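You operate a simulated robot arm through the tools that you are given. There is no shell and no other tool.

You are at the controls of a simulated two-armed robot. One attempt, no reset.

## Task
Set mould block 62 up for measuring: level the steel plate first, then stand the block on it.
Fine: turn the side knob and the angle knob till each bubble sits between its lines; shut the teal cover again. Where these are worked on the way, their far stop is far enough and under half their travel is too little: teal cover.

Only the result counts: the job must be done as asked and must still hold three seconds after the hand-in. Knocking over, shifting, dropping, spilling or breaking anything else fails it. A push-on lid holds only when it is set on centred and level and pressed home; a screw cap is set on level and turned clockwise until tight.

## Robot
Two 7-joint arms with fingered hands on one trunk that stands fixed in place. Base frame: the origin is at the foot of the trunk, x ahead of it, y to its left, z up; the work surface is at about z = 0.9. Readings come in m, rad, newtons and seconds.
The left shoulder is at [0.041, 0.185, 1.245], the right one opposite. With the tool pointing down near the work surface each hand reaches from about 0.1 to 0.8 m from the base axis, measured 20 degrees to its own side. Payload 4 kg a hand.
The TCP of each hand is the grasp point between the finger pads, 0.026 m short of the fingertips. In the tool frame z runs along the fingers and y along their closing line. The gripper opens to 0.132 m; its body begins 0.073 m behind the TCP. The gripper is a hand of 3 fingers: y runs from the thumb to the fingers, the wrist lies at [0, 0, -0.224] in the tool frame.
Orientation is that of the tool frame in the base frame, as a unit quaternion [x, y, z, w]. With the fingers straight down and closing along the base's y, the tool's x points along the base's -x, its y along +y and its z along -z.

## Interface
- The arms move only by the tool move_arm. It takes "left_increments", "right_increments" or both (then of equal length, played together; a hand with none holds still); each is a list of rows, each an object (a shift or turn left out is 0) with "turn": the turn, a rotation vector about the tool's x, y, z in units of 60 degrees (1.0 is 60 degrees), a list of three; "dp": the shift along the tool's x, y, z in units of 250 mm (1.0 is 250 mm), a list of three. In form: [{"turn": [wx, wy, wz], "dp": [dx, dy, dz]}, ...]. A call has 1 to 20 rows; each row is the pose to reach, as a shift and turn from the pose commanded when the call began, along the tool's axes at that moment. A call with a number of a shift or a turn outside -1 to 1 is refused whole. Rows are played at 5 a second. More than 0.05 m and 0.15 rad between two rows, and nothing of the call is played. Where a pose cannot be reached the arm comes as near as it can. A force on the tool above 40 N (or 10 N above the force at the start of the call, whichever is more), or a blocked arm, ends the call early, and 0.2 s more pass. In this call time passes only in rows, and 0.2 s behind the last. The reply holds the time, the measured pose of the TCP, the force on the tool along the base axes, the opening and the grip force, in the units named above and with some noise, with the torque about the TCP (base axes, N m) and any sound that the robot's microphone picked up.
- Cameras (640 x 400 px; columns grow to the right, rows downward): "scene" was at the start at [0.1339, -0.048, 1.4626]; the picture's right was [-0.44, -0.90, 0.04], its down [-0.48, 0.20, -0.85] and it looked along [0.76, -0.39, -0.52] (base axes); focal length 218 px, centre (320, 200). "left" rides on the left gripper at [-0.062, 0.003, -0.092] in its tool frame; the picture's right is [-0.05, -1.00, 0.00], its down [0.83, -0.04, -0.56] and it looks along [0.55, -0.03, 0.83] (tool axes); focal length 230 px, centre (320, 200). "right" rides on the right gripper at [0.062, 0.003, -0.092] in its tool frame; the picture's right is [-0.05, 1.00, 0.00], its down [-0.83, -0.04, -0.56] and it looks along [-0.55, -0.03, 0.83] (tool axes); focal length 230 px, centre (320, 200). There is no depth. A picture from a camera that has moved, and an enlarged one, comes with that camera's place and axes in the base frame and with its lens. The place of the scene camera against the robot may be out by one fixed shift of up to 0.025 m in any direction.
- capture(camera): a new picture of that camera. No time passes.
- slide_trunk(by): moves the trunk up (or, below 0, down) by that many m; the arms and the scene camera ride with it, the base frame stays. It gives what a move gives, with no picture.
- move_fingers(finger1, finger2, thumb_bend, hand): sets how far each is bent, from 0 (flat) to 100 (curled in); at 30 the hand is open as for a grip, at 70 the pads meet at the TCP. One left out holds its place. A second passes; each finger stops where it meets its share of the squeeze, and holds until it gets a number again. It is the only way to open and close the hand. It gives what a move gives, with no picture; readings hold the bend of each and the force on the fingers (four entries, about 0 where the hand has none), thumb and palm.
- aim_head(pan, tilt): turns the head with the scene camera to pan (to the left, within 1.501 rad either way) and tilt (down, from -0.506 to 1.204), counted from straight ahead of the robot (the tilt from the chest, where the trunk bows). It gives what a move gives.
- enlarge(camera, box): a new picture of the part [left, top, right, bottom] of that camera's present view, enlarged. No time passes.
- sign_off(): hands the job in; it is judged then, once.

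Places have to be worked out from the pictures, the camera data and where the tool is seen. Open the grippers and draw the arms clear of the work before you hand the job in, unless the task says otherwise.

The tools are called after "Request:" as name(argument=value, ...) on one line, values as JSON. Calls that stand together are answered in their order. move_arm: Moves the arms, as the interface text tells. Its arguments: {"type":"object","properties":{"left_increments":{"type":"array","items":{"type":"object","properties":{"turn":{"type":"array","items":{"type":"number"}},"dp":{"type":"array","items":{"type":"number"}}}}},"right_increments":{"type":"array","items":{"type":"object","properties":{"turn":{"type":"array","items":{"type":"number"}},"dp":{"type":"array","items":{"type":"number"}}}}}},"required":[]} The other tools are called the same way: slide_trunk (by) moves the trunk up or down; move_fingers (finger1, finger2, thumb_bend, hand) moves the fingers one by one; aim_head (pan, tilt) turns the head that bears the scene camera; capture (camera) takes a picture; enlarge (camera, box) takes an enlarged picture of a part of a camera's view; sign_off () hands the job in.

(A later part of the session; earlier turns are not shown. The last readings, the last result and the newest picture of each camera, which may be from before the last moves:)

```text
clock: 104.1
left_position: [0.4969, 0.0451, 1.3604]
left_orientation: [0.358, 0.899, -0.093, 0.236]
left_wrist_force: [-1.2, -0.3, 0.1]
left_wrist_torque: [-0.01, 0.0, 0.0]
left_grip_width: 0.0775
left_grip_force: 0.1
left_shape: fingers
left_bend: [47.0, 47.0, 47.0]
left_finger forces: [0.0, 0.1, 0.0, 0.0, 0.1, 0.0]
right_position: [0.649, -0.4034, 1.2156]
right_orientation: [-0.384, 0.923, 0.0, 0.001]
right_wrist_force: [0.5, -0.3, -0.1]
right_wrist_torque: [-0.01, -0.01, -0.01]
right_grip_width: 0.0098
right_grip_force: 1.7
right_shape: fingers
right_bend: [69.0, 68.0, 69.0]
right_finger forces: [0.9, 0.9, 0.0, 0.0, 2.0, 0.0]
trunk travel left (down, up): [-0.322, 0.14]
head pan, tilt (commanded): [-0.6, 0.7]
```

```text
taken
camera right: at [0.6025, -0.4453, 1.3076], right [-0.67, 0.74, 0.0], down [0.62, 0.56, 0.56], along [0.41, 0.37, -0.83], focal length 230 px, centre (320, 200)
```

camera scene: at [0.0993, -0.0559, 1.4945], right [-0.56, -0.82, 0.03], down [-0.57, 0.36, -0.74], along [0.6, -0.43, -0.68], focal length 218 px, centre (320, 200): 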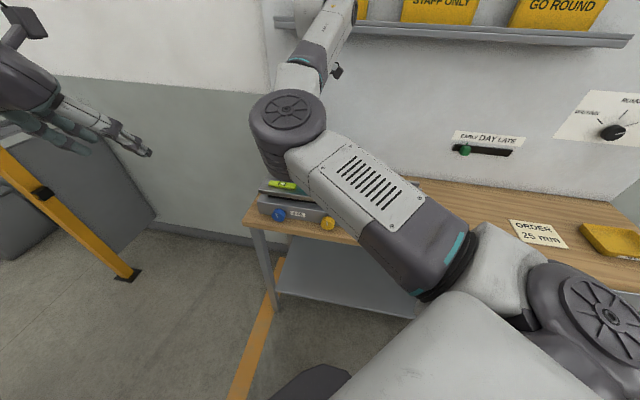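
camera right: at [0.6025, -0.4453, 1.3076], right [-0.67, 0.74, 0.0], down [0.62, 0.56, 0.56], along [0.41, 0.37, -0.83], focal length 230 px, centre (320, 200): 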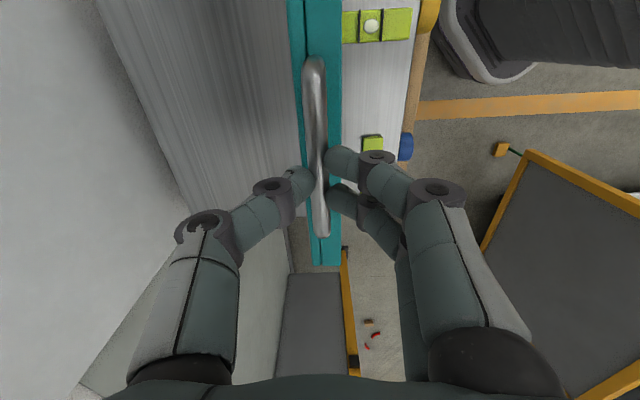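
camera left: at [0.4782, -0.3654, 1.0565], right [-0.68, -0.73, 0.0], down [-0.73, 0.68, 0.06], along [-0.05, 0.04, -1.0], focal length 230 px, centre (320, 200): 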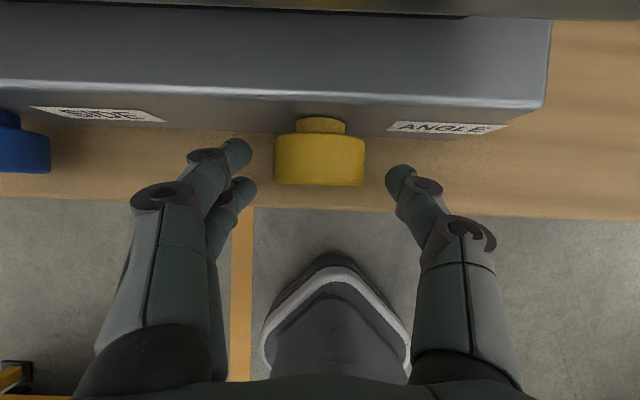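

Now the bar is held between the pads (1.7 N). I pull it forward and down along the hinge arc to about 40°.

Request:
move_arm(right_increments=[{"dp": [0, 0.084, 0.01]}, {"dp": [0, 0.168, 0.03]}, {"dp": [0, 0.248, 0.063]}, {"dp": [0, 0.323, 0.106]}, {"dp": [0, 0.391, 0.159]}, {"dp": [0, 0.451, 0.222]}])

Request:
capture(camera="right")

Request:
capture(camera="scene")

```text
clock: 105.5
left_position: [0.4913, 0.049, 1.3624]
left_orientation: [0.357, 0.898, -0.093, 0.238]
left_wrist_force: [-0.5, -0.2, 0.7]
left_wrist_torque: [0.0, -0.03, 0.02]
left_grip_width: 0.0775
left_grip_force: 0.1
left_shape: fingers
left_bend: [47.0, 47.0, 47.0]
left_finger forces: [0.1, 0.0, 0.1, 0.0, 0.0, 0.0]
right_position: [0.6144, -0.3647, 1.1586]
right_orientation: [-0.384, 0.923, -0.003, 0.002]
right_wrist_force: [-5.3, 3.2, 16.2]
right_wrist_torque: [-0.32, -0.25, -0.04]
right_grip_width: 0.0055
right_grip_force: 18.5
right_shape: fingers
right_bend: [68.0, 68.0, 73.0]
right_finger forces: [5.2, 5.5, 0.0, 0.1, 26.6, 0.1]
right hand out of reach, approached as far as the arm can: row 3, 4, 5, 6
trunk travel left (down, up): [-0.322, 0.14]
head pan, tilt (commanded): [-0.6, 0.7]
```

```text
taken
camera right: at [0.5679, -0.4054, 1.2495], right [-0.67, 0.74, -0.01], down [0.61, 0.56, 0.56], along [0.42, 0.37, -0.83], focal length 230 px, centre (320, 200)
```

right: 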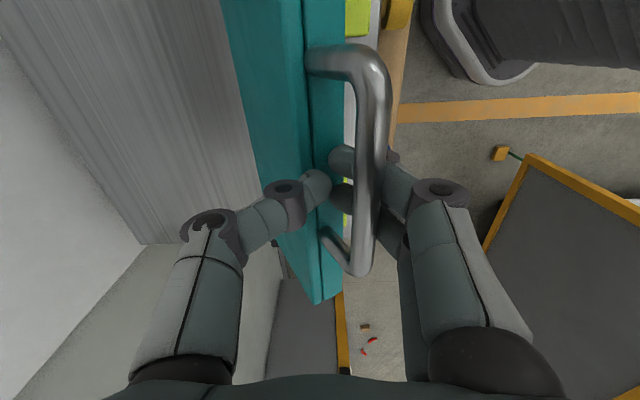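

```text
taken
camera scene: at [0.0912, -0.0509, 1.4953], right [-0.56, -0.83, 0.03], down [-0.57, 0.36, -0.74], along [0.6, -0.43, -0.67], focal length 218 px, centre (320, 200)
```

scene: 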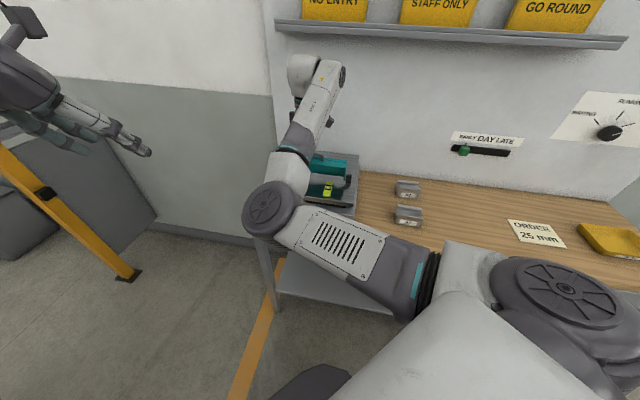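

The right arm ran out of reach in this turned posture with the cover at about 65°. I open the hand wide and lift it clear; I will re-approach with the hand in its natural heading and push the cover from behind.

Request:
move_fingers(hand="right", finger1=36, finger2=36, thumb_bend=45)

Request:
capture(camera="right")

```text
clock: 106.5
left_position: [0.4935, 0.0484, 1.3625]
left_orientation: [0.358, 0.898, -0.092, 0.237]
left_wrist_force: [0.9, -0.2, -0.2]
left_wrist_torque: [0.03, 0.03, 0.0]
left_grip_width: 0.0776
left_grip_force: 0.0
left_shape: fingers
left_bend: [47.0, 47.0, 47.0]
left_finger forces: [0.0, 0.0, 0.0, 0.0, 0.0, 0.0]
right_position: [0.6142, -0.3663, 1.1575]
right_orientation: [-0.385, 0.923, -0.003, 0.003]
right_wrist_force: [-9.3, 10.9, 28.3]
right_wrist_torque: [-0.08, -0.04, 0.01]
right_grip_width: 0.0569
right_grip_force: 16.3
right_shape: fingers
right_bend: [36.0, 36.0, 77.0]
right_finger forces: [0.0, 0.0, 0.0, 0.0, 31.2, 0.0]
trunk travel left (down, up): [-0.322, 0.14]
head pan, tilt (commanded): [-0.6, 0.7]
```

```text
taken
camera right: at [0.5688, -0.4062, 1.2494], right [-0.67, 0.74, -0.01], down [0.61, 0.56, 0.56], along [0.42, 0.37, -0.83], focal length 230 px, centre (320, 200)
```

right: 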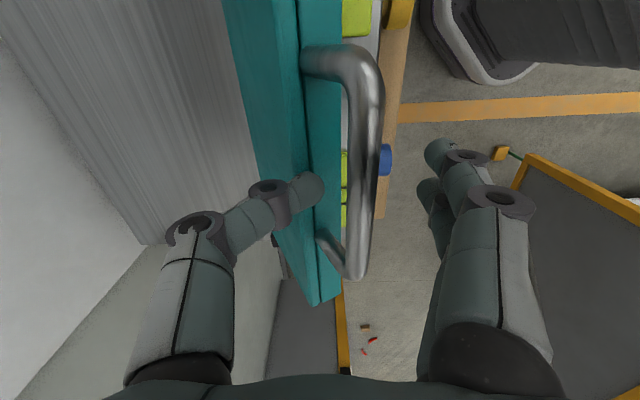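

The thumb lies in the loop, pressing the cover's edge as it opens. I ease the thumb back and lift the hand straight up.

Request:
move_fingers(hand="right", thumb_bend=72)

Request:
move_arm(right_increments=[{"dp": [0, 0, -0.08]}, {"dp": [0, 0, -0.16]}, {"dp": [0, 0, -0.26]}, {"dp": [0, 0, -0.36]}])

Request:
capture(camera="right")

Request:
capture(camera="scene")

```text
clock: 107.5
left_position: [0.4963, 0.0464, 1.3614]
left_orientation: [0.359, 0.898, -0.093, 0.236]
left_wrist_force: [0.1, 0.5, -0.6]
left_wrist_torque: [0.04, 0.0, 0.0]
left_grip_width: 0.0775
left_grip_force: 0.0
left_shape: fingers
left_bend: [47.0, 47.0, 47.0]
left_finger forces: [0.1, 0.0, 0.1, 0.1, 0.0, 0.1]
right_position: [0.6179, -0.3694, 1.1545]
right_orientation: [-0.383, 0.924, -0.001, 0.001]
right_wrist_force: [-2.6, 3.6, 7.2]
right_wrist_torque: [0.04, 0.03, -0.01]
right_grip_width: 0.0475
right_grip_force: 4.0
right_shape: fingers
right_bend: [36.0, 36.0, 77.0]
right_finger forces: [0.0, 0.1, 0.1, 0.0, 7.8, 0.1]
trunk travel left (down, up): [-0.322, 0.14]
head pan, tilt (commanded): [-0.6, 0.7]
```

```text
clock: 108.5
left_position: [0.4979, 0.0452, 1.3618]
left_orientation: [0.359, 0.899, -0.092, 0.235]
left_wrist_force: [-0.8, -0.2, 0.0]
left_wrist_torque: [0.0, -0.01, 0.04]
left_grip_width: 0.0776
left_grip_force: 0.1
left_shape: fingers
left_bend: [47.0, 47.0, 47.0]
left_finger forces: [0.0, 0.0, 0.0, 0.0, 0.0, 0.1]
right_position: [0.6222, -0.3744, 1.2456]
right_orientation: [-0.383, 0.924, 0.0, 0.001]
right_wrist_force: [-1.0, -1.1, -0.2]
right_wrist_torque: [0.0, -0.03, 0.01]
right_grip_width: 0.0554
right_grip_force: 0.0
right_shape: fingers
right_bend: [36.0, 36.0, 72.0]
right_finger forces: [0.0, 0.0, 0.0, 0.0, 0.1, 0.0]
right hand out of reach, approached as far as the arm can: row 1, 2, 3, 4
trunk travel left (down, up): [-0.322, 0.14]
head pan, tilt (commanded): [-0.6, 0.7]
```

```text
taken
camera right: at [0.5774, -0.4144, 1.3367], right [-0.67, 0.74, 0.0], down [0.62, 0.56, 0.56], along [0.41, 0.37, -0.83], focal length 230 px, centre (320, 200)
```

right: 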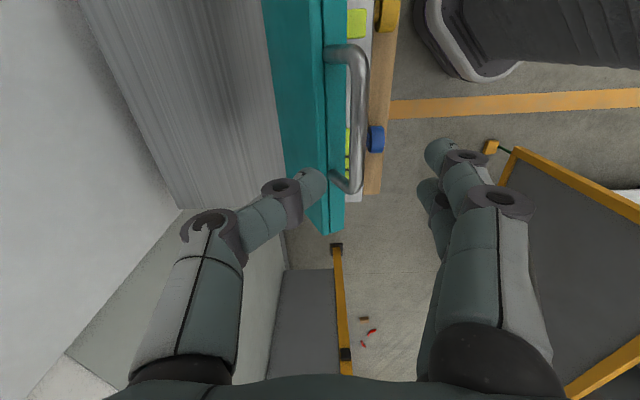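

```text
taken
camera scene: at [0.0979, -0.0557, 1.4947], right [-0.56, -0.82, 0.03], down [-0.57, 0.36, -0.74], along [0.6, -0.43, -0.68], focal length 218 px, centre (320, 200)
```

scene: 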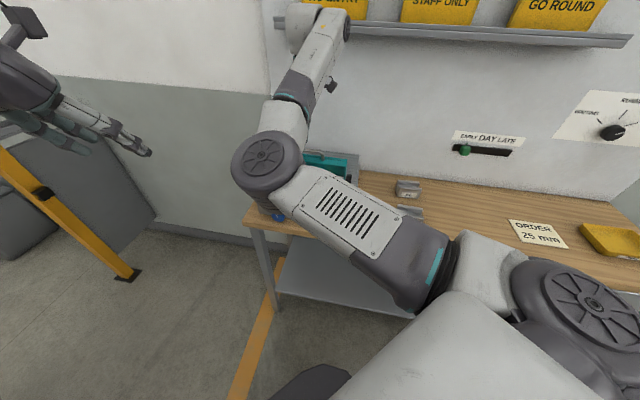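

The hand is clear above, cover at about 70°. I unwind the right hand to its natural heading while moving it off to the right.

Request:
move_arm(right_increments=[{"dp": [0.14, -0.007, -0.03], "turn": [0, 0, 0.107]}, {"dp": [0.28, -0.014, -0.06], "turn": [0, 0, 0.214]}, {"dp": [0.42, -0.021, -0.09], "turn": [0, 0, 0.321]}, {"dp": [0.56, -0.029, -0.11], "turn": [0, 0, 0.429]}, {"dp": [0.7, -0.036, -0.14], "turn": [0, 0, 0.536]}, {"dp": [0.84, -0.043, -0.16], "turn": [0, 0, 0.643]}, {"dp": [0.98, -0.05, -0.19], "turn": [0, 0, 0.75]}])

Request:
capture(camera="scene")

Request:
capture(camera="right")

```text
clock: 110.1
left_position: [0.4966, 0.0438, 1.3603]
left_orientation: [0.358, 0.899, -0.092, 0.237]
left_wrist_force: [0.2, 0.3, 0.0]
left_wrist_torque: [0.01, 0.0, 0.0]
left_grip_width: 0.0775
left_grip_force: 0.1
left_shape: fingers
left_bend: [47.0, 47.0, 47.0]
left_finger forces: [0.0, 0.0, 0.0, 0.0, 0.1, 0.0]
right_position: [0.4585, -0.5585, 1.2927]
right_orientation: [-0.001, 1.0, 0.001, 0.001]
right_wrist_force: [-0.4, 0.3, -0.4]
right_wrist_torque: [0.01, 0.03, 0.02]
right_grip_width: 0.0553
right_grip_force: 0.1
right_shape: fingers
right_bend: [36.0, 36.0, 72.0]
right_finger forces: [0.0, 0.0, 0.0, 0.1, 0.0, 0.0]
trunk travel left (down, up): [-0.322, 0.14]
head pan, tilt (commanded): [-0.6, 0.7]
```

```text
taken
camera scene: at [0.0973, -0.0569, 1.4947], right [-0.56, -0.83, 0.03], down [-0.57, 0.36, -0.74], along [0.6, -0.43, -0.68], focal length 218 px, centre (320, 200)
```

scene: 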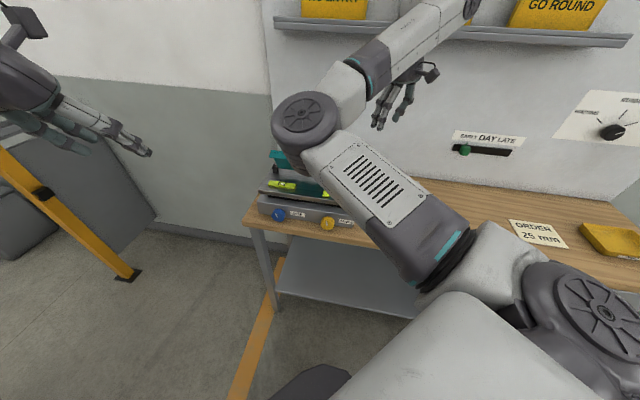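

```text
taken
camera right: at [0.3971, -0.5533, 1.3843], right [0.05, 1.0, 0.0], down [0.83, -0.04, 0.56], along [0.56, -0.03, -0.83], focal length 230 px, centre (320, 200)
```

right: 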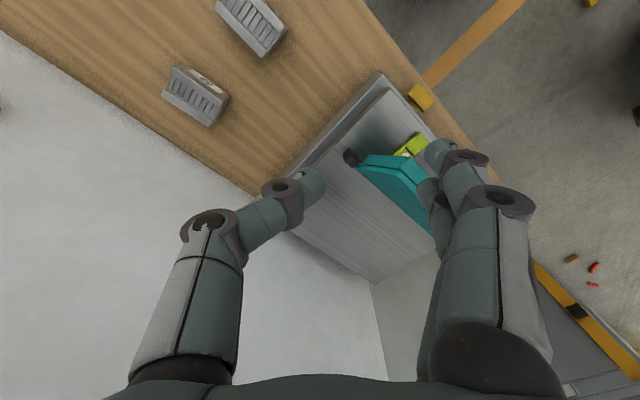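

I close the right hand into a bundle, raise the trunk 8 cm for reach, and move to a point above and behind the open cover.

Request:
move_fingers(hand="right", finger1=70, finger2=70, thumb_bend=70)

Request:
slide_trunk(by=0.08)

Request:
move_arm(right_increments=[{"dp": [-0.126, 0.069, 0.05]}, {"dp": [-0.252, 0.137, 0.1]}, {"dp": [-0.378, 0.206, 0.15]}, {"dp": [-0.503, 0.274, 0.2]}, {"dp": [-0.629, 0.343, 0.25]}, {"dp": [-0.755, 0.411, 0.3]}, {"dp": [-0.881, 0.48, 0.35]}])

Request:
capture(camera="right")

Request:
capture(camera="scene")

```text
clock: 111.1
left_position: [0.4972, 0.0443, 1.3609]
left_orientation: [0.358, 0.899, -0.092, 0.235]
left_wrist_force: [0.1, 0.9, -0.5]
left_wrist_torque: [0.0, 0.0, 0.01]
left_grip_width: 0.0775
left_grip_force: 0.0
left_shape: fingers
left_bend: [47.0, 47.0, 47.0]
left_finger forces: [0.1, 0.0, 0.0, 0.0, 0.0, 0.0]
right_position: [0.4586, -0.5551, 1.2921]
right_orientation: [-0.001, 1.0, 0.0, 0.001]
right_wrist_force: [0.5, 0.5, 0.4]
right_wrist_torque: [0.03, 0.03, 0.0]
right_grip_width: 0.0059
right_grip_force: 0.0
right_shape: fingers
right_bend: [70.0, 70.0, 70.0]
right_finger forces: [0.0, 0.0, 0.0, 0.0, 0.0, 0.0]
trunk travel left (down, up): [-0.322, 0.14]
head pan, tilt (commanded): [-0.6, 0.7]
```

```text
clock: 112.3
left_position: [0.4973, 0.044, 1.4406]
left_orientation: [0.358, 0.899, -0.092, 0.234]
left_wrist_force: [0.2, -0.3, 0.4]
left_wrist_torque: [0.01, -0.02, -0.01]
left_grip_width: 0.0777
left_grip_force: 0.0
left_shape: fingers
left_bend: [47.0, 47.0, 47.0]
left_finger forces: [0.0, 0.1, 0.1, 0.0, 0.0, 0.1]
right_position: [0.4598, -0.557, 1.3708]
right_orientation: [-0.001, 1.0, 0.001, 0.0]
right_wrist_force: [0.2, -0.4, 0.0]
right_wrist_torque: [-0.03, -0.01, -0.02]
right_grip_width: 0.0056
right_grip_force: 0.0
right_shape: fingers
right_bend: [70.0, 70.0, 70.0]
right_finger forces: [0.1, 0.0, 0.1, 0.0, 0.0, 0.0]
trunk travel left (down, up): [-0.402, 0.06]
head pan, tilt (commanded): [-0.6, 0.7]
```

```text
clock: 113.9
left_position: [0.4981, 0.0439, 1.4398]
left_orientation: [0.358, 0.899, -0.092, 0.235]
left_wrist_force: [-0.2, -1.5, 1.1]
left_wrist_torque: [0.01, 0.02, 0.0]
left_grip_width: 0.0776
left_grip_force: 0.0
left_shape: fingers
left_bend: [47.0, 47.0, 47.0]
left_finger forces: [0.0, 0.1, 0.0, 0.0, 0.0, 0.0]
right_position: [0.6808, -0.4359, 1.2841]
right_orientation: [-0.001, 1.0, 0.001, 0.0]
right_wrist_force: [0.5, -0.1, -0.2]
right_wrist_torque: [0.01, 0.02, -0.05]
right_grip_width: 0.0057
right_grip_force: 0.1
right_shape: fingers
right_bend: [70.0, 70.0, 70.0]
right_finger forces: [0.0, 0.0, 0.0, 0.1, 0.0, 0.0]
trunk travel left (down, up): [-0.402, 0.06]
head pan, tilt (commanded): [-0.6, 0.7]
```

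```text
taken
camera right: at [0.6191, -0.4327, 1.3762], right [0.05, 1.0, 0.0], down [0.83, -0.04, 0.56], along [0.55, -0.03, -0.83], focal length 230 px, centre (320, 200)
```

right: 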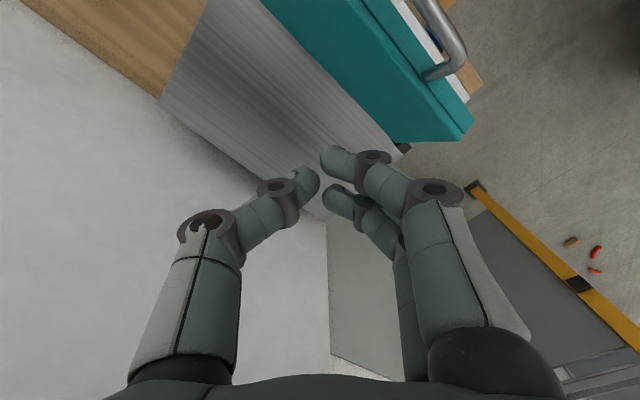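

```text
taken
camera scene: at [0.0765, -0.0564, 1.5799], right [-0.57, -0.82, 0.01], down [-0.54, 0.36, -0.76], along [0.62, -0.43, -0.65], focal length 218 px, centre (320, 200)
```

scene: 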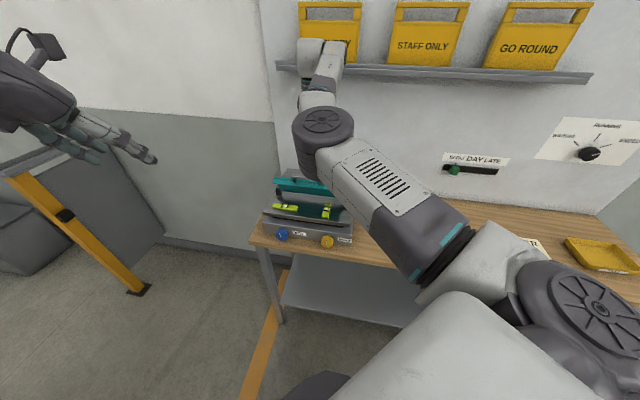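

The bundle is above and behind the cover. I lower it behind the cover and push forward and down along the arc, first to about 40°.

Request:
move_arm(right_increments=[{"dp": [0.02, 0.02, 0.17]}, {"dp": [0.041, 0.041, 0.336]}, {"dp": [0.126, 0.126, 0.424]}, {"dp": [0.172, 0.172, 0.436]}, {"dp": [0.219, 0.219, 0.448]}, {"dp": [0.269, 0.269, 0.48]}, {"dp": [0.314, 0.314, 0.524]}])

Request:
capture(camera="right")

Request:
capture(camera="scene")

```text
clock: 115.5
left_position: [0.497, 0.0446, 1.44]
left_orientation: [0.358, 0.899, -0.092, 0.235]
left_wrist_force: [0.2, 0.5, -0.1]
left_wrist_torque: [0.03, 0.03, -0.01]
left_grip_width: 0.078
left_grip_force: 0.1
left_shape: fingers
left_bend: [47.0, 47.0, 47.0]
left_finger forces: [0.0, 0.1, 0.1, 0.1, 0.0, 0.0]
right_position: [0.6005, -0.3556, 1.1541]
right_orientation: [-0.001, 1.0, 0.0, 0.001]
right_wrist_force: [-0.2, -0.8, 0.1]
right_wrist_torque: [0.03, 0.05, 0.01]
right_grip_width: 0.0057
right_grip_force: 0.0
right_shape: fingers
right_bend: [70.0, 70.0, 70.0]
right_finger forces: [0.0, 0.0, 0.0, 0.0, 0.0, 0.0]
trunk travel left (down, up): [-0.402, 0.06]
head pan, tilt (commanded): [-0.6, 0.7]
```

```text
taken
camera right: at [0.5392, -0.3521, 1.2465], right [0.05, 1.0, 0.0], down [0.83, -0.04, 0.56], along [0.56, -0.03, -0.83], focal length 230 px, centre (320, 200)
```

right: 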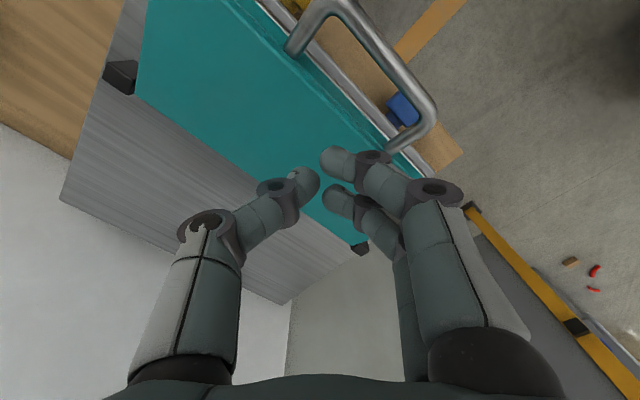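

```text
taken
camera scene: at [0.0747, -0.0553, 1.5801], right [-0.56, -0.83, 0.01], down [-0.54, 0.36, -0.76], along [0.62, -0.43, -0.65], focal length 218 px, centre (320, 200)
```

scene: 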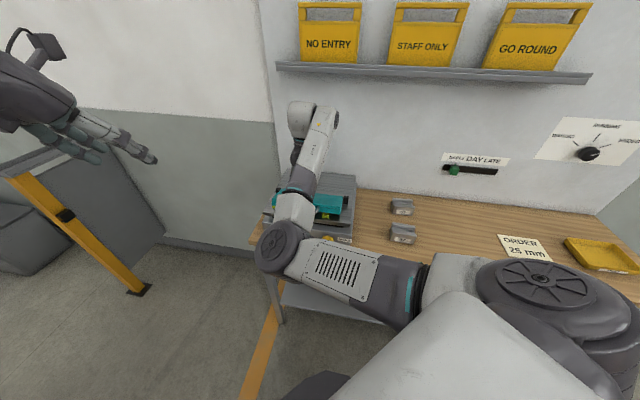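

The cover has come down ahead of the fingers. I continue pressing it down toward shut.

Request:
move_arm(right_increments=[{"dp": [0.039, 0.039, 0.056]}, {"dp": [0.071, 0.071, 0.12]}, {"dp": [0.094, 0.094, 0.188]}, {"dp": [0.109, 0.109, 0.252]}])

Request:
capture(camera="right")

Request:
enlarge(camera="scene", box=[240, 140, 380, 260])

```text
clock: 116.5
left_position: [0.4981, 0.0434, 1.4405]
left_orientation: [0.358, 0.899, -0.092, 0.235]
left_wrist_force: [-0.5, 0.6, -0.2]
left_wrist_torque: [0.01, 0.02, 0.03]
left_grip_width: 0.0774
left_grip_force: 0.0
left_shape: fingers
left_bend: [47.0, 47.0, 47.0]
left_finger forces: [0.0, 0.0, 0.1, 0.1, 0.0, 0.1]
right_position: [0.5769, -0.3499, 1.1014]
right_orientation: [0.013, 1.0, -0.007, 0.009]
right_wrist_force: [-0.3, 0.8, -0.1]
right_wrist_torque: [-0.01, 0.01, 0.01]
right_grip_width: 0.0056
right_grip_force: 0.1
right_shape: fingers
right_bend: [70.0, 70.0, 70.0]
right_finger forces: [0.1, 0.1, 0.0, 0.0, 0.0, 0.0]
trunk travel left (down, up): [-0.402, 0.06]
head pan, tilt (commanded): [-0.6, 0.7]
```

```text
taken
camera right: at [0.5141, -0.3427, 1.192], right [0.08, 1.0, -0.01], down [0.82, -0.06, 0.57], along [0.57, -0.05, -0.82], focal length 230 px, centre (320, 200)
```

right: 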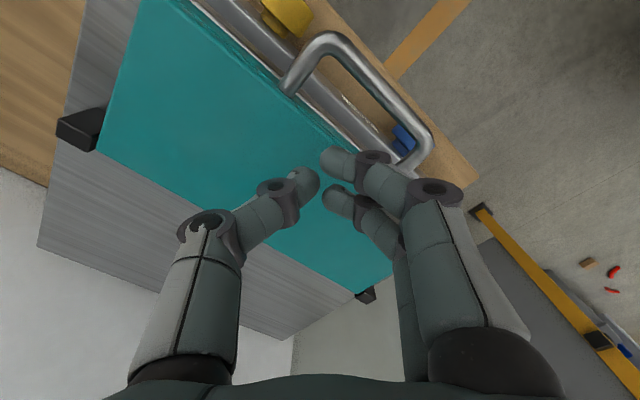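

```text
3.33 times, centred on (310, 200) of scene
camera zoom: at [0.0751, -0.0559, 1.58], right [-0.57, -0.82, 0.01], down [-0.54, 0.36, -0.76], along [0.62, -0.43, -0.65], focal length 728 px, centre (353, 200)
```

zoom: 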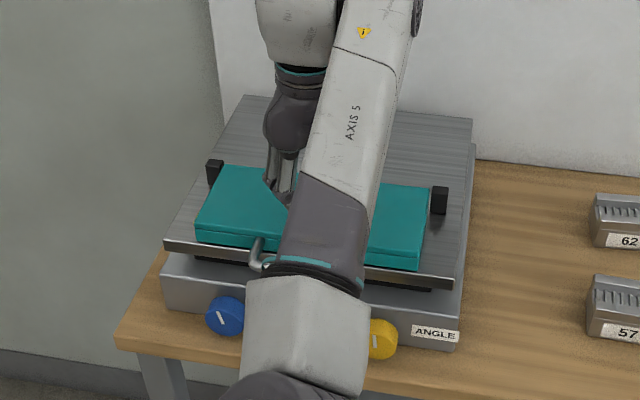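

The cover looks shut. I press gently downward on its front part to be sure it is fully home.

Request:
move_arm(right_increments=[{"dp": [0, 0, 0.04]}, {"dp": [0, 0, 0.08]}, {"dp": [0, 0, 0.11]}])

Request:
capture(camera="right")

```text
clock: 117.5
left_position: [0.4976, 0.0439, 1.4406]
left_orientation: [0.358, 0.899, -0.092, 0.236]
left_wrist_force: [0.6, -0.1, -0.3]
left_wrist_torque: [0.02, 0.01, -0.01]
left_grip_width: 0.0775
left_grip_force: 0.1
left_shape: fingers
left_bend: [47.0, 47.0, 47.0]
left_finger forces: [0.1, 0.0, 0.1, 0.0, 0.0, 0.0]
right_position: [0.5785, -0.3587, 1.0771]
right_orientation: [0.017, 1.0, -0.011, 0.012]
right_wrist_force: [-0.5, -0.6, -0.4]
right_wrist_torque: [0.04, 0.01, 0.01]
right_grip_width: 0.0054
right_grip_force: 0.0
right_shape: fingers
right_bend: [70.0, 70.0, 70.0]
right_finger forces: [0.0, 0.0, 0.0, 0.0, 0.1, 0.0]
trunk travel left (down, up): [-0.402, 0.06]
head pan, tilt (commanded): [-0.6, 0.7]
stopped in row 3 (right hand): the arm was blocked; the commanded pose is now the measured one
```

```text
taken
camera right: at [0.515, -0.3499, 1.1675], right [0.09, 1.0, -0.02], down [0.82, -0.06, 0.57], along [0.57, -0.07, -0.82], focal length 230 px, centre (320, 200)
```

right: 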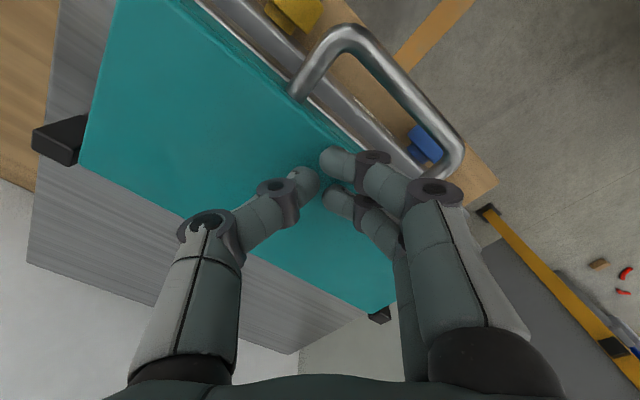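

No contact yet (the arm itself was limited). I lower the trunk by 1 cm so the closed fingers press the cover lightly.

Request:
slide_trunk(by=-0.01)

Request:
capture(camera="right")

```text
clock: 118.0
left_position: [0.4946, 0.0444, 1.431]
left_orientation: [0.358, 0.899, -0.091, 0.237]
left_wrist_force: [0.5, -0.2, -0.6]
left_wrist_torque: [0.01, 0.0, -0.01]
left_grip_width: 0.0772
left_grip_force: 0.0
left_shape: fingers
left_bend: [47.0, 47.0, 47.0]
left_finger forces: [0.1, 0.0, 0.0, 0.0, 0.1, 0.0]
right_position: [0.5767, -0.3715, 1.0733]
right_orientation: [0.025, 0.999, -0.021, 0.014]
right_wrist_force: [-5.1, -0.2, 24.3]
right_wrist_torque: [-0.17, 0.3, 0.01]
right_grip_width: 0.0045
right_grip_force: 12.2
right_shape: fingers
right_bend: [71.0, 71.0, 70.0]
right_finger forces: [5.6, 3.5, 0.1, 0.0, 14.8, 0.1]
trunk travel left (down, up): [-0.392, 0.07]
head pan, tilt (commanded): [-0.6, 0.7]
```

```text
taken
camera right: at [0.512, -0.3604, 1.1627], right [0.1, 0.99, -0.04], down [0.81, -0.06, 0.58], along [0.57, -0.09, -0.81], focal length 230 px, centre (320, 200)
```

right: 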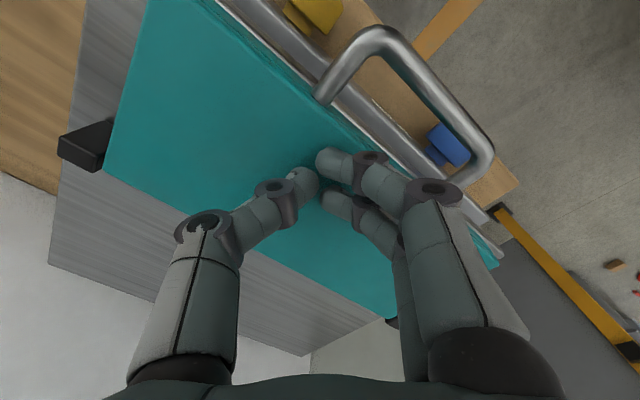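

The cover resists 24 N at its closed height, so it is shut. I raise the trunk 5 cm to lift off and view the device.

Request:
slide_trunk(by=0.06)

Request:
capture(camera="scene")

Request:
capture(camera="right")

```text
clock: 119.0
left_position: [0.4991, 0.0451, 1.4905]
left_orientation: [0.358, 0.899, -0.092, 0.235]
left_wrist_force: [-0.6, 0.3, 0.2]
left_wrist_torque: [-0.02, -0.03, -0.01]
left_grip_width: 0.0777
left_grip_force: 0.0
left_shape: fingers
left_bend: [47.0, 47.0, 47.0]
left_finger forces: [0.0, 0.0, 0.1, 0.0, 0.0, 0.0]
right_position: [0.5764, -0.3709, 1.1293]
right_orientation: [0.025, 0.999, -0.019, 0.01]
right_wrist_force: [-0.3, 0.0, -0.7]
right_wrist_torque: [-0.01, 0.0, 0.0]
right_grip_width: 0.0055
right_grip_force: 0.0
right_shape: fingers
right_bend: [70.0, 70.0, 70.0]
right_finger forces: [0.0, 0.0, 0.0, 0.1, 0.1, 0.0]
trunk travel left (down, up): [-0.452, 0.01]
head pan, tilt (commanded): [-0.6, 0.7]
```

```text
taken
camera scene: at [0.071, -0.0559, 1.6309], right [-0.57, -0.82, 0.0], down [-0.53, 0.36, -0.76], along [0.63, -0.43, -0.65], focal length 218 px, centre (320, 200)
```

scene: 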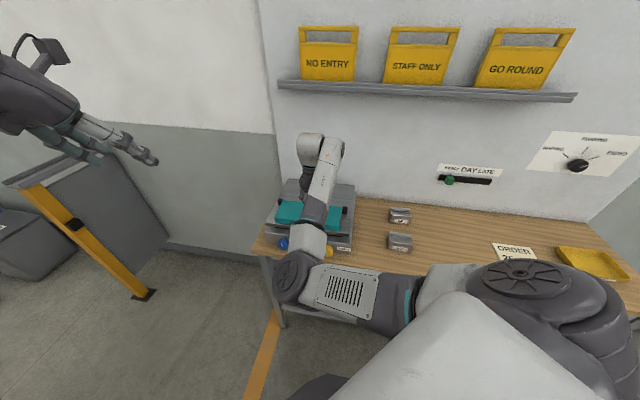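

```text
taken
camera right: at [0.5141, -0.3615, 1.2187], right [0.1, 0.99, -0.04], down [0.82, -0.06, 0.57], along [0.57, -0.09, -0.82], focal length 230 px, centre (320, 200)
```

right: 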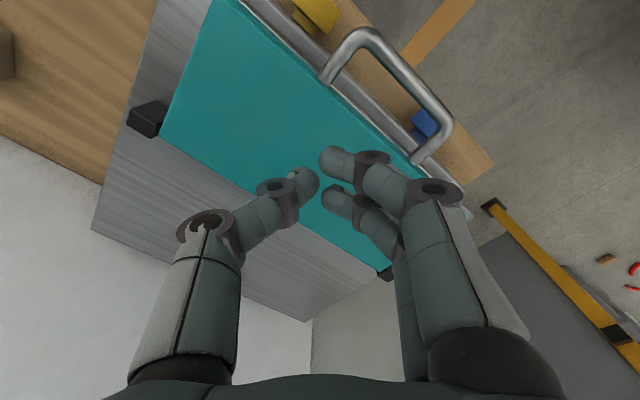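

The cover is flat and shut. I raise the right hand and carry it back out over the bench to the right, restoring its straight-down attitude.

Request:
move_arm(right_increments=[{"dp": [0, 0, -0.17]}, {"dp": [0.06, -0.09, -0.3]}, {"dp": [0.14, -0.21, -0.4], "turn": [-0.009, 0.005, -0.012]}, {"dp": [0.23, -0.345, -0.49], "turn": [-0.018, 0.01, -0.024]}, {"dp": [0.32, -0.48, -0.56], "turn": [-0.027, 0.014, -0.036]}, {"dp": [0.41, -0.615, -0.62], "turn": [-0.036, 0.019, -0.048]}, {"dp": [0.504, -0.756, -0.68], "turn": [-0.036, 0.019, -0.048]}])

Request:
capture(camera="scene")

Request:
capture(camera="right")

```text
clock: 120.6
left_position: [0.4963, 0.0442, 1.4904]
left_orientation: [0.358, 0.899, -0.091, 0.236]
left_wrist_force: [-0.9, -0.7, -0.7]
left_wrist_torque: [0.04, -0.03, -0.02]
left_grip_width: 0.0776
left_grip_force: 0.1
left_shape: fingers
left_bend: [47.0, 47.0, 47.0]
left_finger forces: [0.0, 0.1, 0.0, 0.0, 0.0, 0.0]
right_position: [0.4428, -0.536, 1.294]
right_orientation: [-0.011, 1.0, 0.011, 0.0]
right_wrist_force: [-1.0, -0.1, -0.3]
right_wrist_torque: [0.0, 0.0, 0.02]
right_grip_width: 0.0055
right_grip_force: 0.1
right_shape: fingers
right_bend: [70.0, 70.0, 70.0]
right_finger forces: [0.1, 0.1, 0.1, 0.1, 0.0, 0.0]
right hand out of reach, approached as far as the arm can: row 2, 3, 4
trunk travel left (down, up): [-0.452, 0.01]
head pan, tilt (commanded): [-0.6, 0.7]
```

```text
taken
camera scene: at [0.0689, -0.057, 1.6306], right [-0.56, -0.83, 0.0], down [-0.53, 0.36, -0.76], along [0.63, -0.43, -0.64], focal length 218 px, centre (320, 200)
```

scene: 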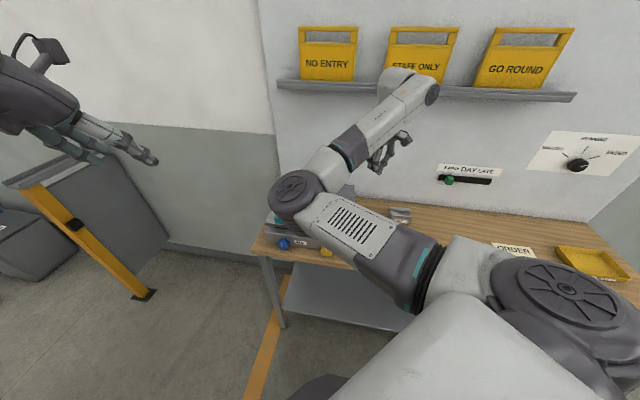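

```text
taken
camera right: at [0.3817, -0.5359, 1.385], right [0.03, 1.0, 0.02], down [0.83, -0.04, 0.56], along [0.56, 0.0, -0.83], focal length 230 px, centre (320, 200)
```

right: 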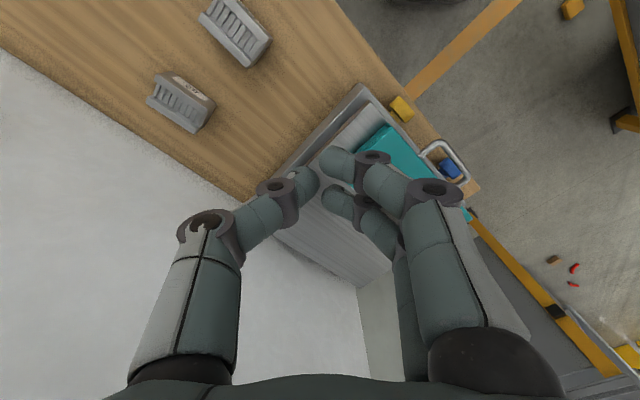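

Next, block 62. I lower the trunk 12 cm, open the right hand, and turn it to close along the bench with a 25° forward lean while moving over the block.

Request:
slide_trunk(by=-0.12)

Request:
move_fingers(hand="right", finger1=30, finger2=30, thumb_bend=30)

Request:
move_arm(right_increments=[{"dp": [0, -0.127, 0.0], "turn": [0.0234, -0.0564, 0.1054]}, {"dp": [0, -0.254, 0.02], "turn": [0.0467, -0.1129, 0.2109]}, {"dp": [0, -0.381, 0.05], "turn": [0.0701, -0.1693, 0.3163]}, {"dp": [0, -0.508, 0.09], "turn": [0.0935, -0.2257, 0.4217]}, {"dp": [0, -0.635, 0.13], "turn": [0.1169, -0.2821, 0.5271]}, {"dp": [0, -0.762, 0.17], "turn": [0.1402, -0.3386, 0.6326]}, {"dp": [0, -0.888, 0.216], "turn": [0.1636, -0.395, 0.738]}])

Request:
capture(camera="right")

Request:
capture(camera="scene")

```text
clock: 122.1
left_position: [0.4968, 0.0439, 1.3708]
left_orientation: [0.358, 0.899, -0.091, 0.236]
left_wrist_force: [-0.5, -0.7, 0.6]
left_wrist_torque: [-0.01, 0.0, -0.01]
left_grip_width: 0.0777
left_grip_force: 0.0
left_shape: fingers
left_bend: [47.0, 47.0, 47.0]
left_finger forces: [0.1, 0.0, 0.0, 0.0, 0.0, 0.0]
right_position: [0.443, -0.535, 1.1769]
right_orientation: [-0.01, 1.0, 0.011, 0.001]
right_wrist_force: [0.0, -0.5, 0.6]
right_wrist_torque: [-0.02, -0.02, 0.01]
right_grip_width: 0.0054
right_grip_force: 0.1
right_shape: fingers
right_bend: [70.0, 70.0, 70.0]
right_finger forces: [0.1, 0.1, 0.0, 0.1, 0.0, 0.1]
trunk travel left (down, up): [-0.332, 0.13]
head pan, tilt (commanded): [-0.6, 0.7]
```

```text
clock: 123.1
left_position: [0.4978, 0.0442, 1.3712]
left_orientation: [0.358, 0.899, -0.092, 0.235]
left_wrist_force: [-1.1, 0.8, -0.2]
left_wrist_torque: [0.04, -0.02, 0.0]
left_grip_width: 0.0775
left_grip_force: 0.1
left_shape: fingers
left_bend: [47.0, 47.0, 47.0]
left_finger forces: [0.0, 0.1, 0.0, 0.1, 0.0, 0.0]
right_position: [0.4431, -0.5348, 1.1768]
right_orientation: [-0.01, 1.0, 0.01, 0.001]
right_wrist_force: [0.2, -0.5, 0.2]
right_wrist_torque: [0.01, 0.0, -0.02]
right_grip_width: 0.1336
right_grip_force: 0.0
right_shape: fingers
right_bend: [30.0, 30.0, 30.0]
right_finger forces: [0.0, 0.0, 0.1, 0.0, 0.0, 0.0]
trunk travel left (down, up): [-0.332, 0.13]
head pan, tilt (commanded): [-0.6, 0.7]
```

```text
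clock: 124.7
left_position: [0.4976, 0.0428, 1.3712]
left_orientation: [0.358, 0.899, -0.09, 0.235]
left_wrist_force: [0.6, -0.3, -0.3]
left_wrist_torque: [-0.01, -0.02, 0.0]
left_grip_width: 0.0775
left_grip_force: 0.1
left_shape: fingers
left_bend: [47.0, 47.0, 47.0]
left_finger forces: [0.1, 0.0, 0.0, 0.0, 0.1, 0.0]
right_position: [0.4464, -0.7578, 1.1168]
right_orientation: [0.368, 0.906, -0.07, 0.197]
right_wrist_force: [-0.4, 0.1, -0.3]
right_wrist_torque: [-0.04, 0.02, 0.01]
right_grip_width: 0.1339
right_grip_force: 0.0
right_shape: fingers
right_bend: [30.0, 30.0, 30.0]
right_finger forces: [0.1, 0.0, 0.1, 0.0, 0.1, 0.1]
trunk travel left (down, up): [-0.332, 0.13]
head pan, tilt (commanded): [-0.6, 0.7]
```

```text
taken
camera right: at [0.3799, -0.6904, 1.1745], right [0.73, 0.69, 0.04], down [0.34, -0.41, 0.85], along [0.6, -0.6, -0.53], focal length 230 px, centre (320, 200)
```

right: 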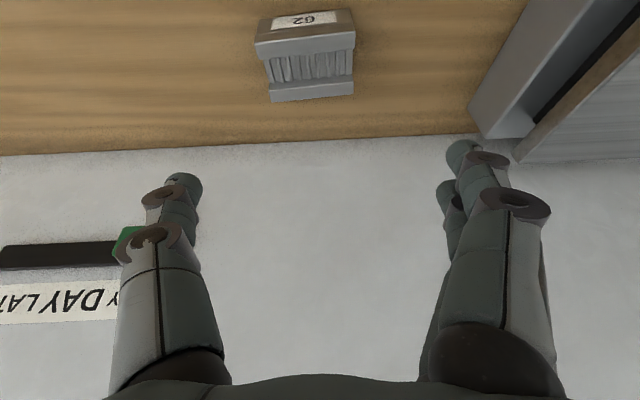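

```text
taken
camera scene: at [0.0943, -0.0573, 1.5054], right [-0.56, -0.82, 0.02], down [-0.57, 0.36, -0.74], along [0.6, -0.43, -0.67], focal length 218 px, centre (320, 200)
```

scene: 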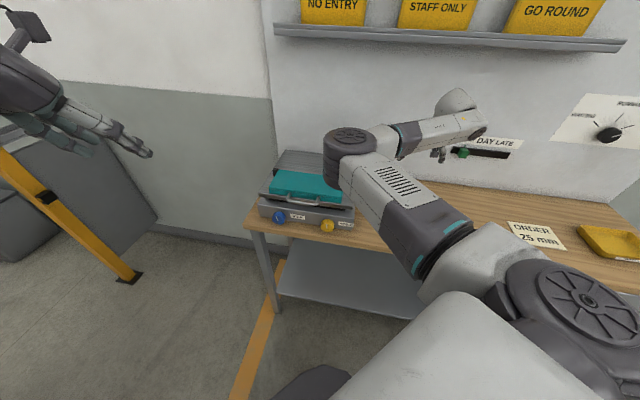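

Block 62 is in view between the fingers. I zoom to measure its position, orientation and height.

Request:
enlarge(camera="right", box=[220, 0, 400, 120])

```text
3.33 times, centred on (310, 60) of right
camera zoom: at [0.3799, -0.6904, 1.1745], right [0.73, 0.69, 0.04], down [0.34, -0.41, 0.85], along [0.6, -0.6, -0.53], focal length 767 px, centre (353, 667)
```

zoom: 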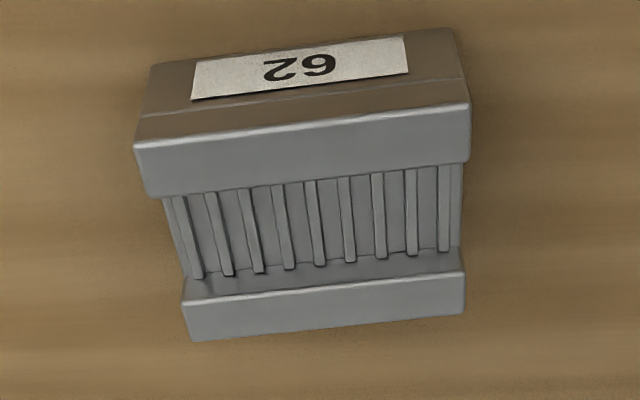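

Block 62 measures about 90×59 mm and 47 mm tall, centre n≈0.881, s≈−0.226, turned about 3°. I align the hand with it and descend around its ends.

Request:
move_arm(right_increments=[{"dp": [-0.013, -0.014, 0.115], "turn": [-0.007, 0, -0.015]}, {"dp": [-0.026, -0.028, 0.23], "turn": [-0.0137, 0, -0.03]}, {"dp": [0.0285, -0.03, 0.352], "turn": [-0.0137, 0, -0.03]}, {"dp": [0.083, -0.033, 0.473], "turn": [-0.0137, 0, -0.03]}, {"dp": [0.1375, -0.036, 0.595], "turn": [-0.0137, 0, -0.03]}])

Request:
capture(camera="right")

Request:
capture(camera="scene")

```text
clock: 125.9
left_position: [0.4978, 0.0441, 1.3711]
left_orientation: [0.359, 0.899, -0.092, 0.235]
left_wrist_force: [-0.5, 0.5, -0.2]
left_wrist_torque: [0.01, 0.0, 0.03]
left_grip_width: 0.0775
left_grip_force: 0.0
left_shape: fingers
left_bend: [47.0, 47.0, 47.0]
left_finger forces: [0.0, 0.1, 0.0, 0.0, 0.0, 0.0]
right_position: [0.4636, -0.779, 0.9651]
right_orientation: [0.351, 0.913, -0.067, 0.199]
right_wrist_force: [0.6, -0.4, 0.0]
right_wrist_torque: [-0.04, 0.0, -0.03]
right_grip_width: 0.1339
right_grip_force: 0.1
right_shape: fingers
right_bend: [30.0, 30.0, 30.0]
right_finger forces: [0.0, 0.0, 0.0, 0.0, 0.1, 0.0]
trunk travel left (down, up): [-0.332, 0.13]
head pan, tilt (commanded): [-0.6, 0.7]
```

```text
taken
camera right: at [0.3951, -0.7144, 1.0236], right [0.7, 0.71, 0.04], down [0.36, -0.4, 0.85], along [0.62, -0.58, -0.53], focal length 230 px, centre (320, 200)
```

right: 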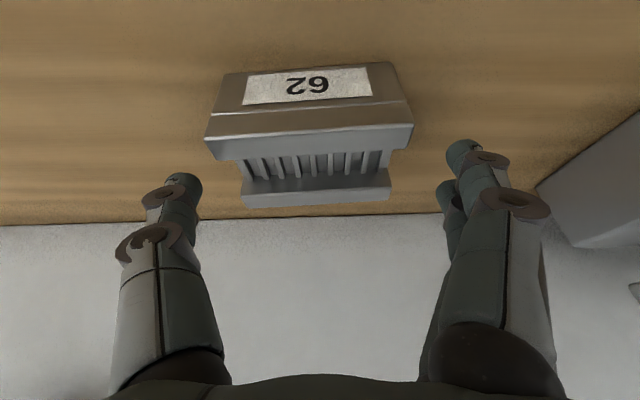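

```text
taken
camera scene: at [0.0947, -0.0568, 1.5054], right [-0.56, -0.82, 0.02], down [-0.57, 0.36, -0.74], along [0.6, -0.43, -0.67], focal length 218 px, centre (320, 200)
```

scene: 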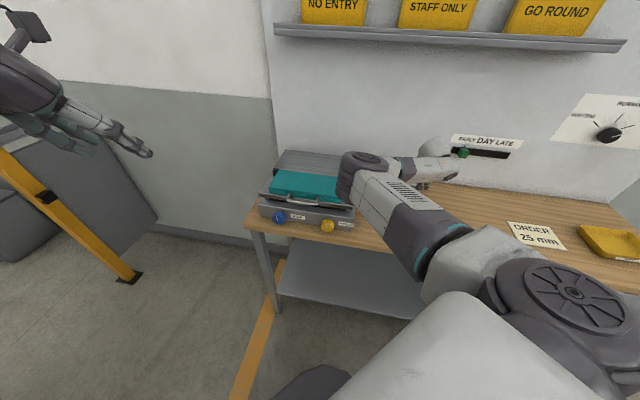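

Aligned around block 62. I go down the last 3 cm and close on its ends.

Request:
move_arm(right_increments=[{"dp": [0.025, -0.001, 0.056]}, {"dp": [0.051, -0.002, 0.113]}])

Request:
capture(camera="right")

Request:
move_fingers(hand="right", finger1=60, finger2=60, thumb_bend=60)

Request:
capture(camera="right")

```text
clock: 126.5
left_position: [0.4975, 0.0446, 1.3694]
left_orientation: [0.358, 0.899, -0.091, 0.235]
left_wrist_force: [-0.8, -0.5, 0.1]
left_wrist_torque: [0.0, -0.04, 0.0]
left_grip_width: 0.0777
left_grip_force: 0.0
left_shape: fingers
left_bend: [47.0, 47.0, 47.0]
left_finger forces: [0.1, 0.0, 0.1, 0.0, 0.0, 0.0]
right_position: [0.464, -0.7805, 0.9356]
right_orientation: [0.351, 0.913, -0.066, 0.199]
right_wrist_force: [-0.7, 0.2, -0.7]
right_wrist_torque: [0.0, 0.01, 0.0]
right_grip_width: 0.1341
right_grip_force: 0.0
right_shape: fingers
right_bend: [30.0, 30.0, 30.0]
right_finger forces: [0.0, 0.0, 0.1, 0.0, 0.1, 0.0]
trunk travel left (down, up): [-0.332, 0.13]
head pan, tilt (commanded): [-0.6, 0.7]
```

```text
taken
camera right: at [0.3953, -0.7157, 0.9942], right [0.7, 0.71, 0.04], down [0.36, -0.4, 0.85], along [0.62, -0.58, -0.53], focal length 230 px, centre (320, 200)
```

right: 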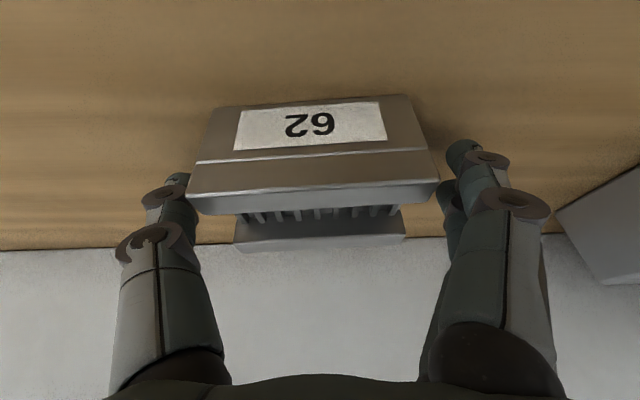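

```text
clock: 127.5
left_position: [0.4965, 0.0443, 1.3703]
left_orientation: [0.358, 0.898, -0.091, 0.236]
left_wrist_force: [-0.4, 0.2, 0.0]
left_wrist_torque: [-0.03, -0.02, -0.01]
left_grip_width: 0.0777
left_grip_force: 0.1
left_shape: fingers
left_bend: [47.0, 47.0, 47.0]
left_finger forces: [0.1, 0.1, 0.0, 0.0, 0.0, 0.0]
right_position: [0.4631, -0.78, 0.9363]
right_orientation: [0.351, 0.913, -0.066, 0.199]
right_wrist_force: [-2.2, -1.4, -0.1]
right_wrist_torque: [0.11, -0.12, 0.02]
right_grip_width: 0.0875
right_grip_force: 24.6
right_shape: fingers
right_bend: [44.0, 44.0, 51.0]
right_finger forces: [12.6, 11.3, 0.0, 0.0, 25.8, 0.0]
trunk travel left (down, up): [-0.332, 0.13]
head pan, tilt (commanded): [-0.6, 0.7]
```

```text
taken
camera right: at [0.3949, -0.7154, 0.9948], right [0.7, 0.71, 0.04], down [0.36, -0.4, 0.85], along [0.62, -0.58, -0.53], focal length 230 px, centre (320, 200)
```

right: 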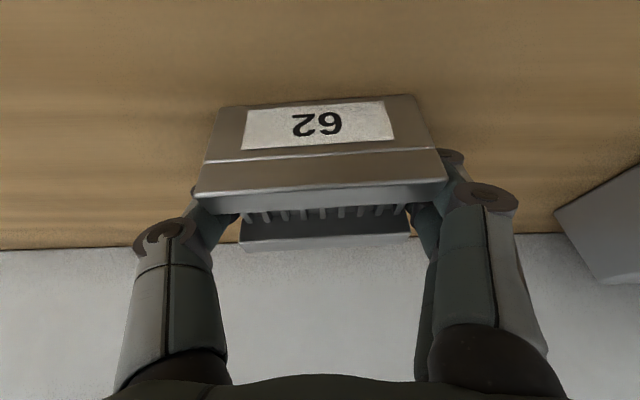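

Gripped (25 N, 87.5 mm). I lift straight up 4 cm first and check the hold.

Request:
move_arm(right_increments=[{"dp": [-0.033, 0.0015, -0.073]}, {"dp": [-0.066, 0.003, -0.146]}])

Request:
capture(camera="right")

Request:
enlarge(camera="scene", box=[370, 130, 490, 230])

```text
clock: 128.1
left_position: [0.4974, 0.0438, 1.3713]
left_orientation: [0.358, 0.899, -0.092, 0.236]
left_wrist_force: [-0.5, 0.0, 0.9]
left_wrist_torque: [-0.02, -0.02, -0.01]
left_grip_width: 0.0777
left_grip_force: 0.1
left_shape: fingers
left_bend: [47.0, 47.0, 47.0]
left_finger forces: [0.1, 0.1, 0.1, 0.1, 0.0, 0.0]
right_position: [0.4633, -0.7806, 0.976]
right_orientation: [0.351, 0.913, -0.068, 0.198]
right_wrist_force: [0.1, 0.4, -6.0]
right_wrist_torque: [-0.01, -0.02, -0.01]
right_grip_width: 0.0874
right_grip_force: 24.7
right_shape: fingers
right_bend: [44.0, 44.0, 51.0]
right_finger forces: [13.5, 11.2, 0.0, 0.1, 24.8, 0.0]
trunk travel left (down, up): [-0.332, 0.13]
head pan, tilt (commanded): [-0.6, 0.7]
```

```text
taken
camera right: at [0.3951, -0.7161, 1.0347], right [0.7, 0.71, 0.04], down [0.36, -0.4, 0.85], along [0.62, -0.58, -0.53], focal length 230 px, centre (320, 200)
```

right: 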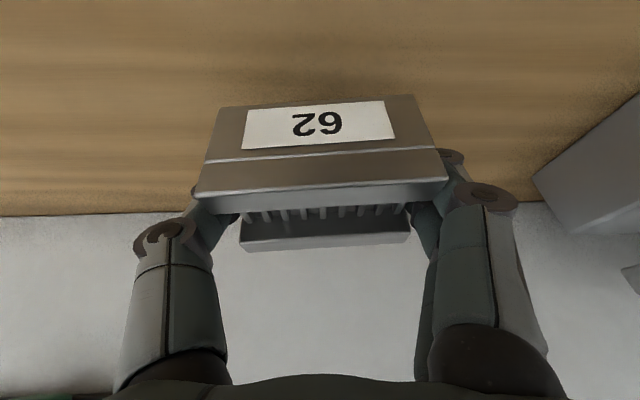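

```text
4.00 times, centred on (430, 180) of scene
camera zoom: at [0.0943, -0.056, 1.5055], right [-0.56, -0.83, 0.03], down [-0.57, 0.36, -0.74], along [0.6, -0.43, -0.67], focal length 874 px, centre (-120, 280)
```

zoom: 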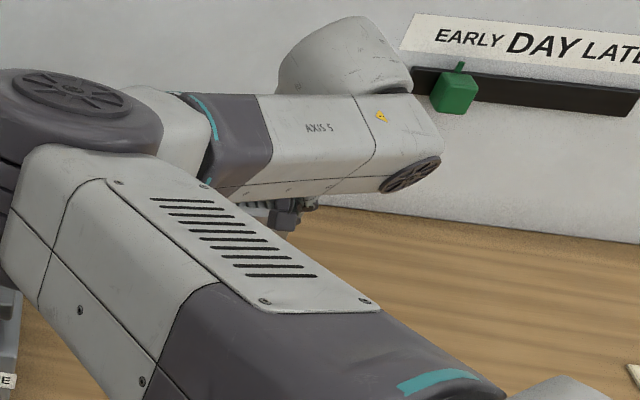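

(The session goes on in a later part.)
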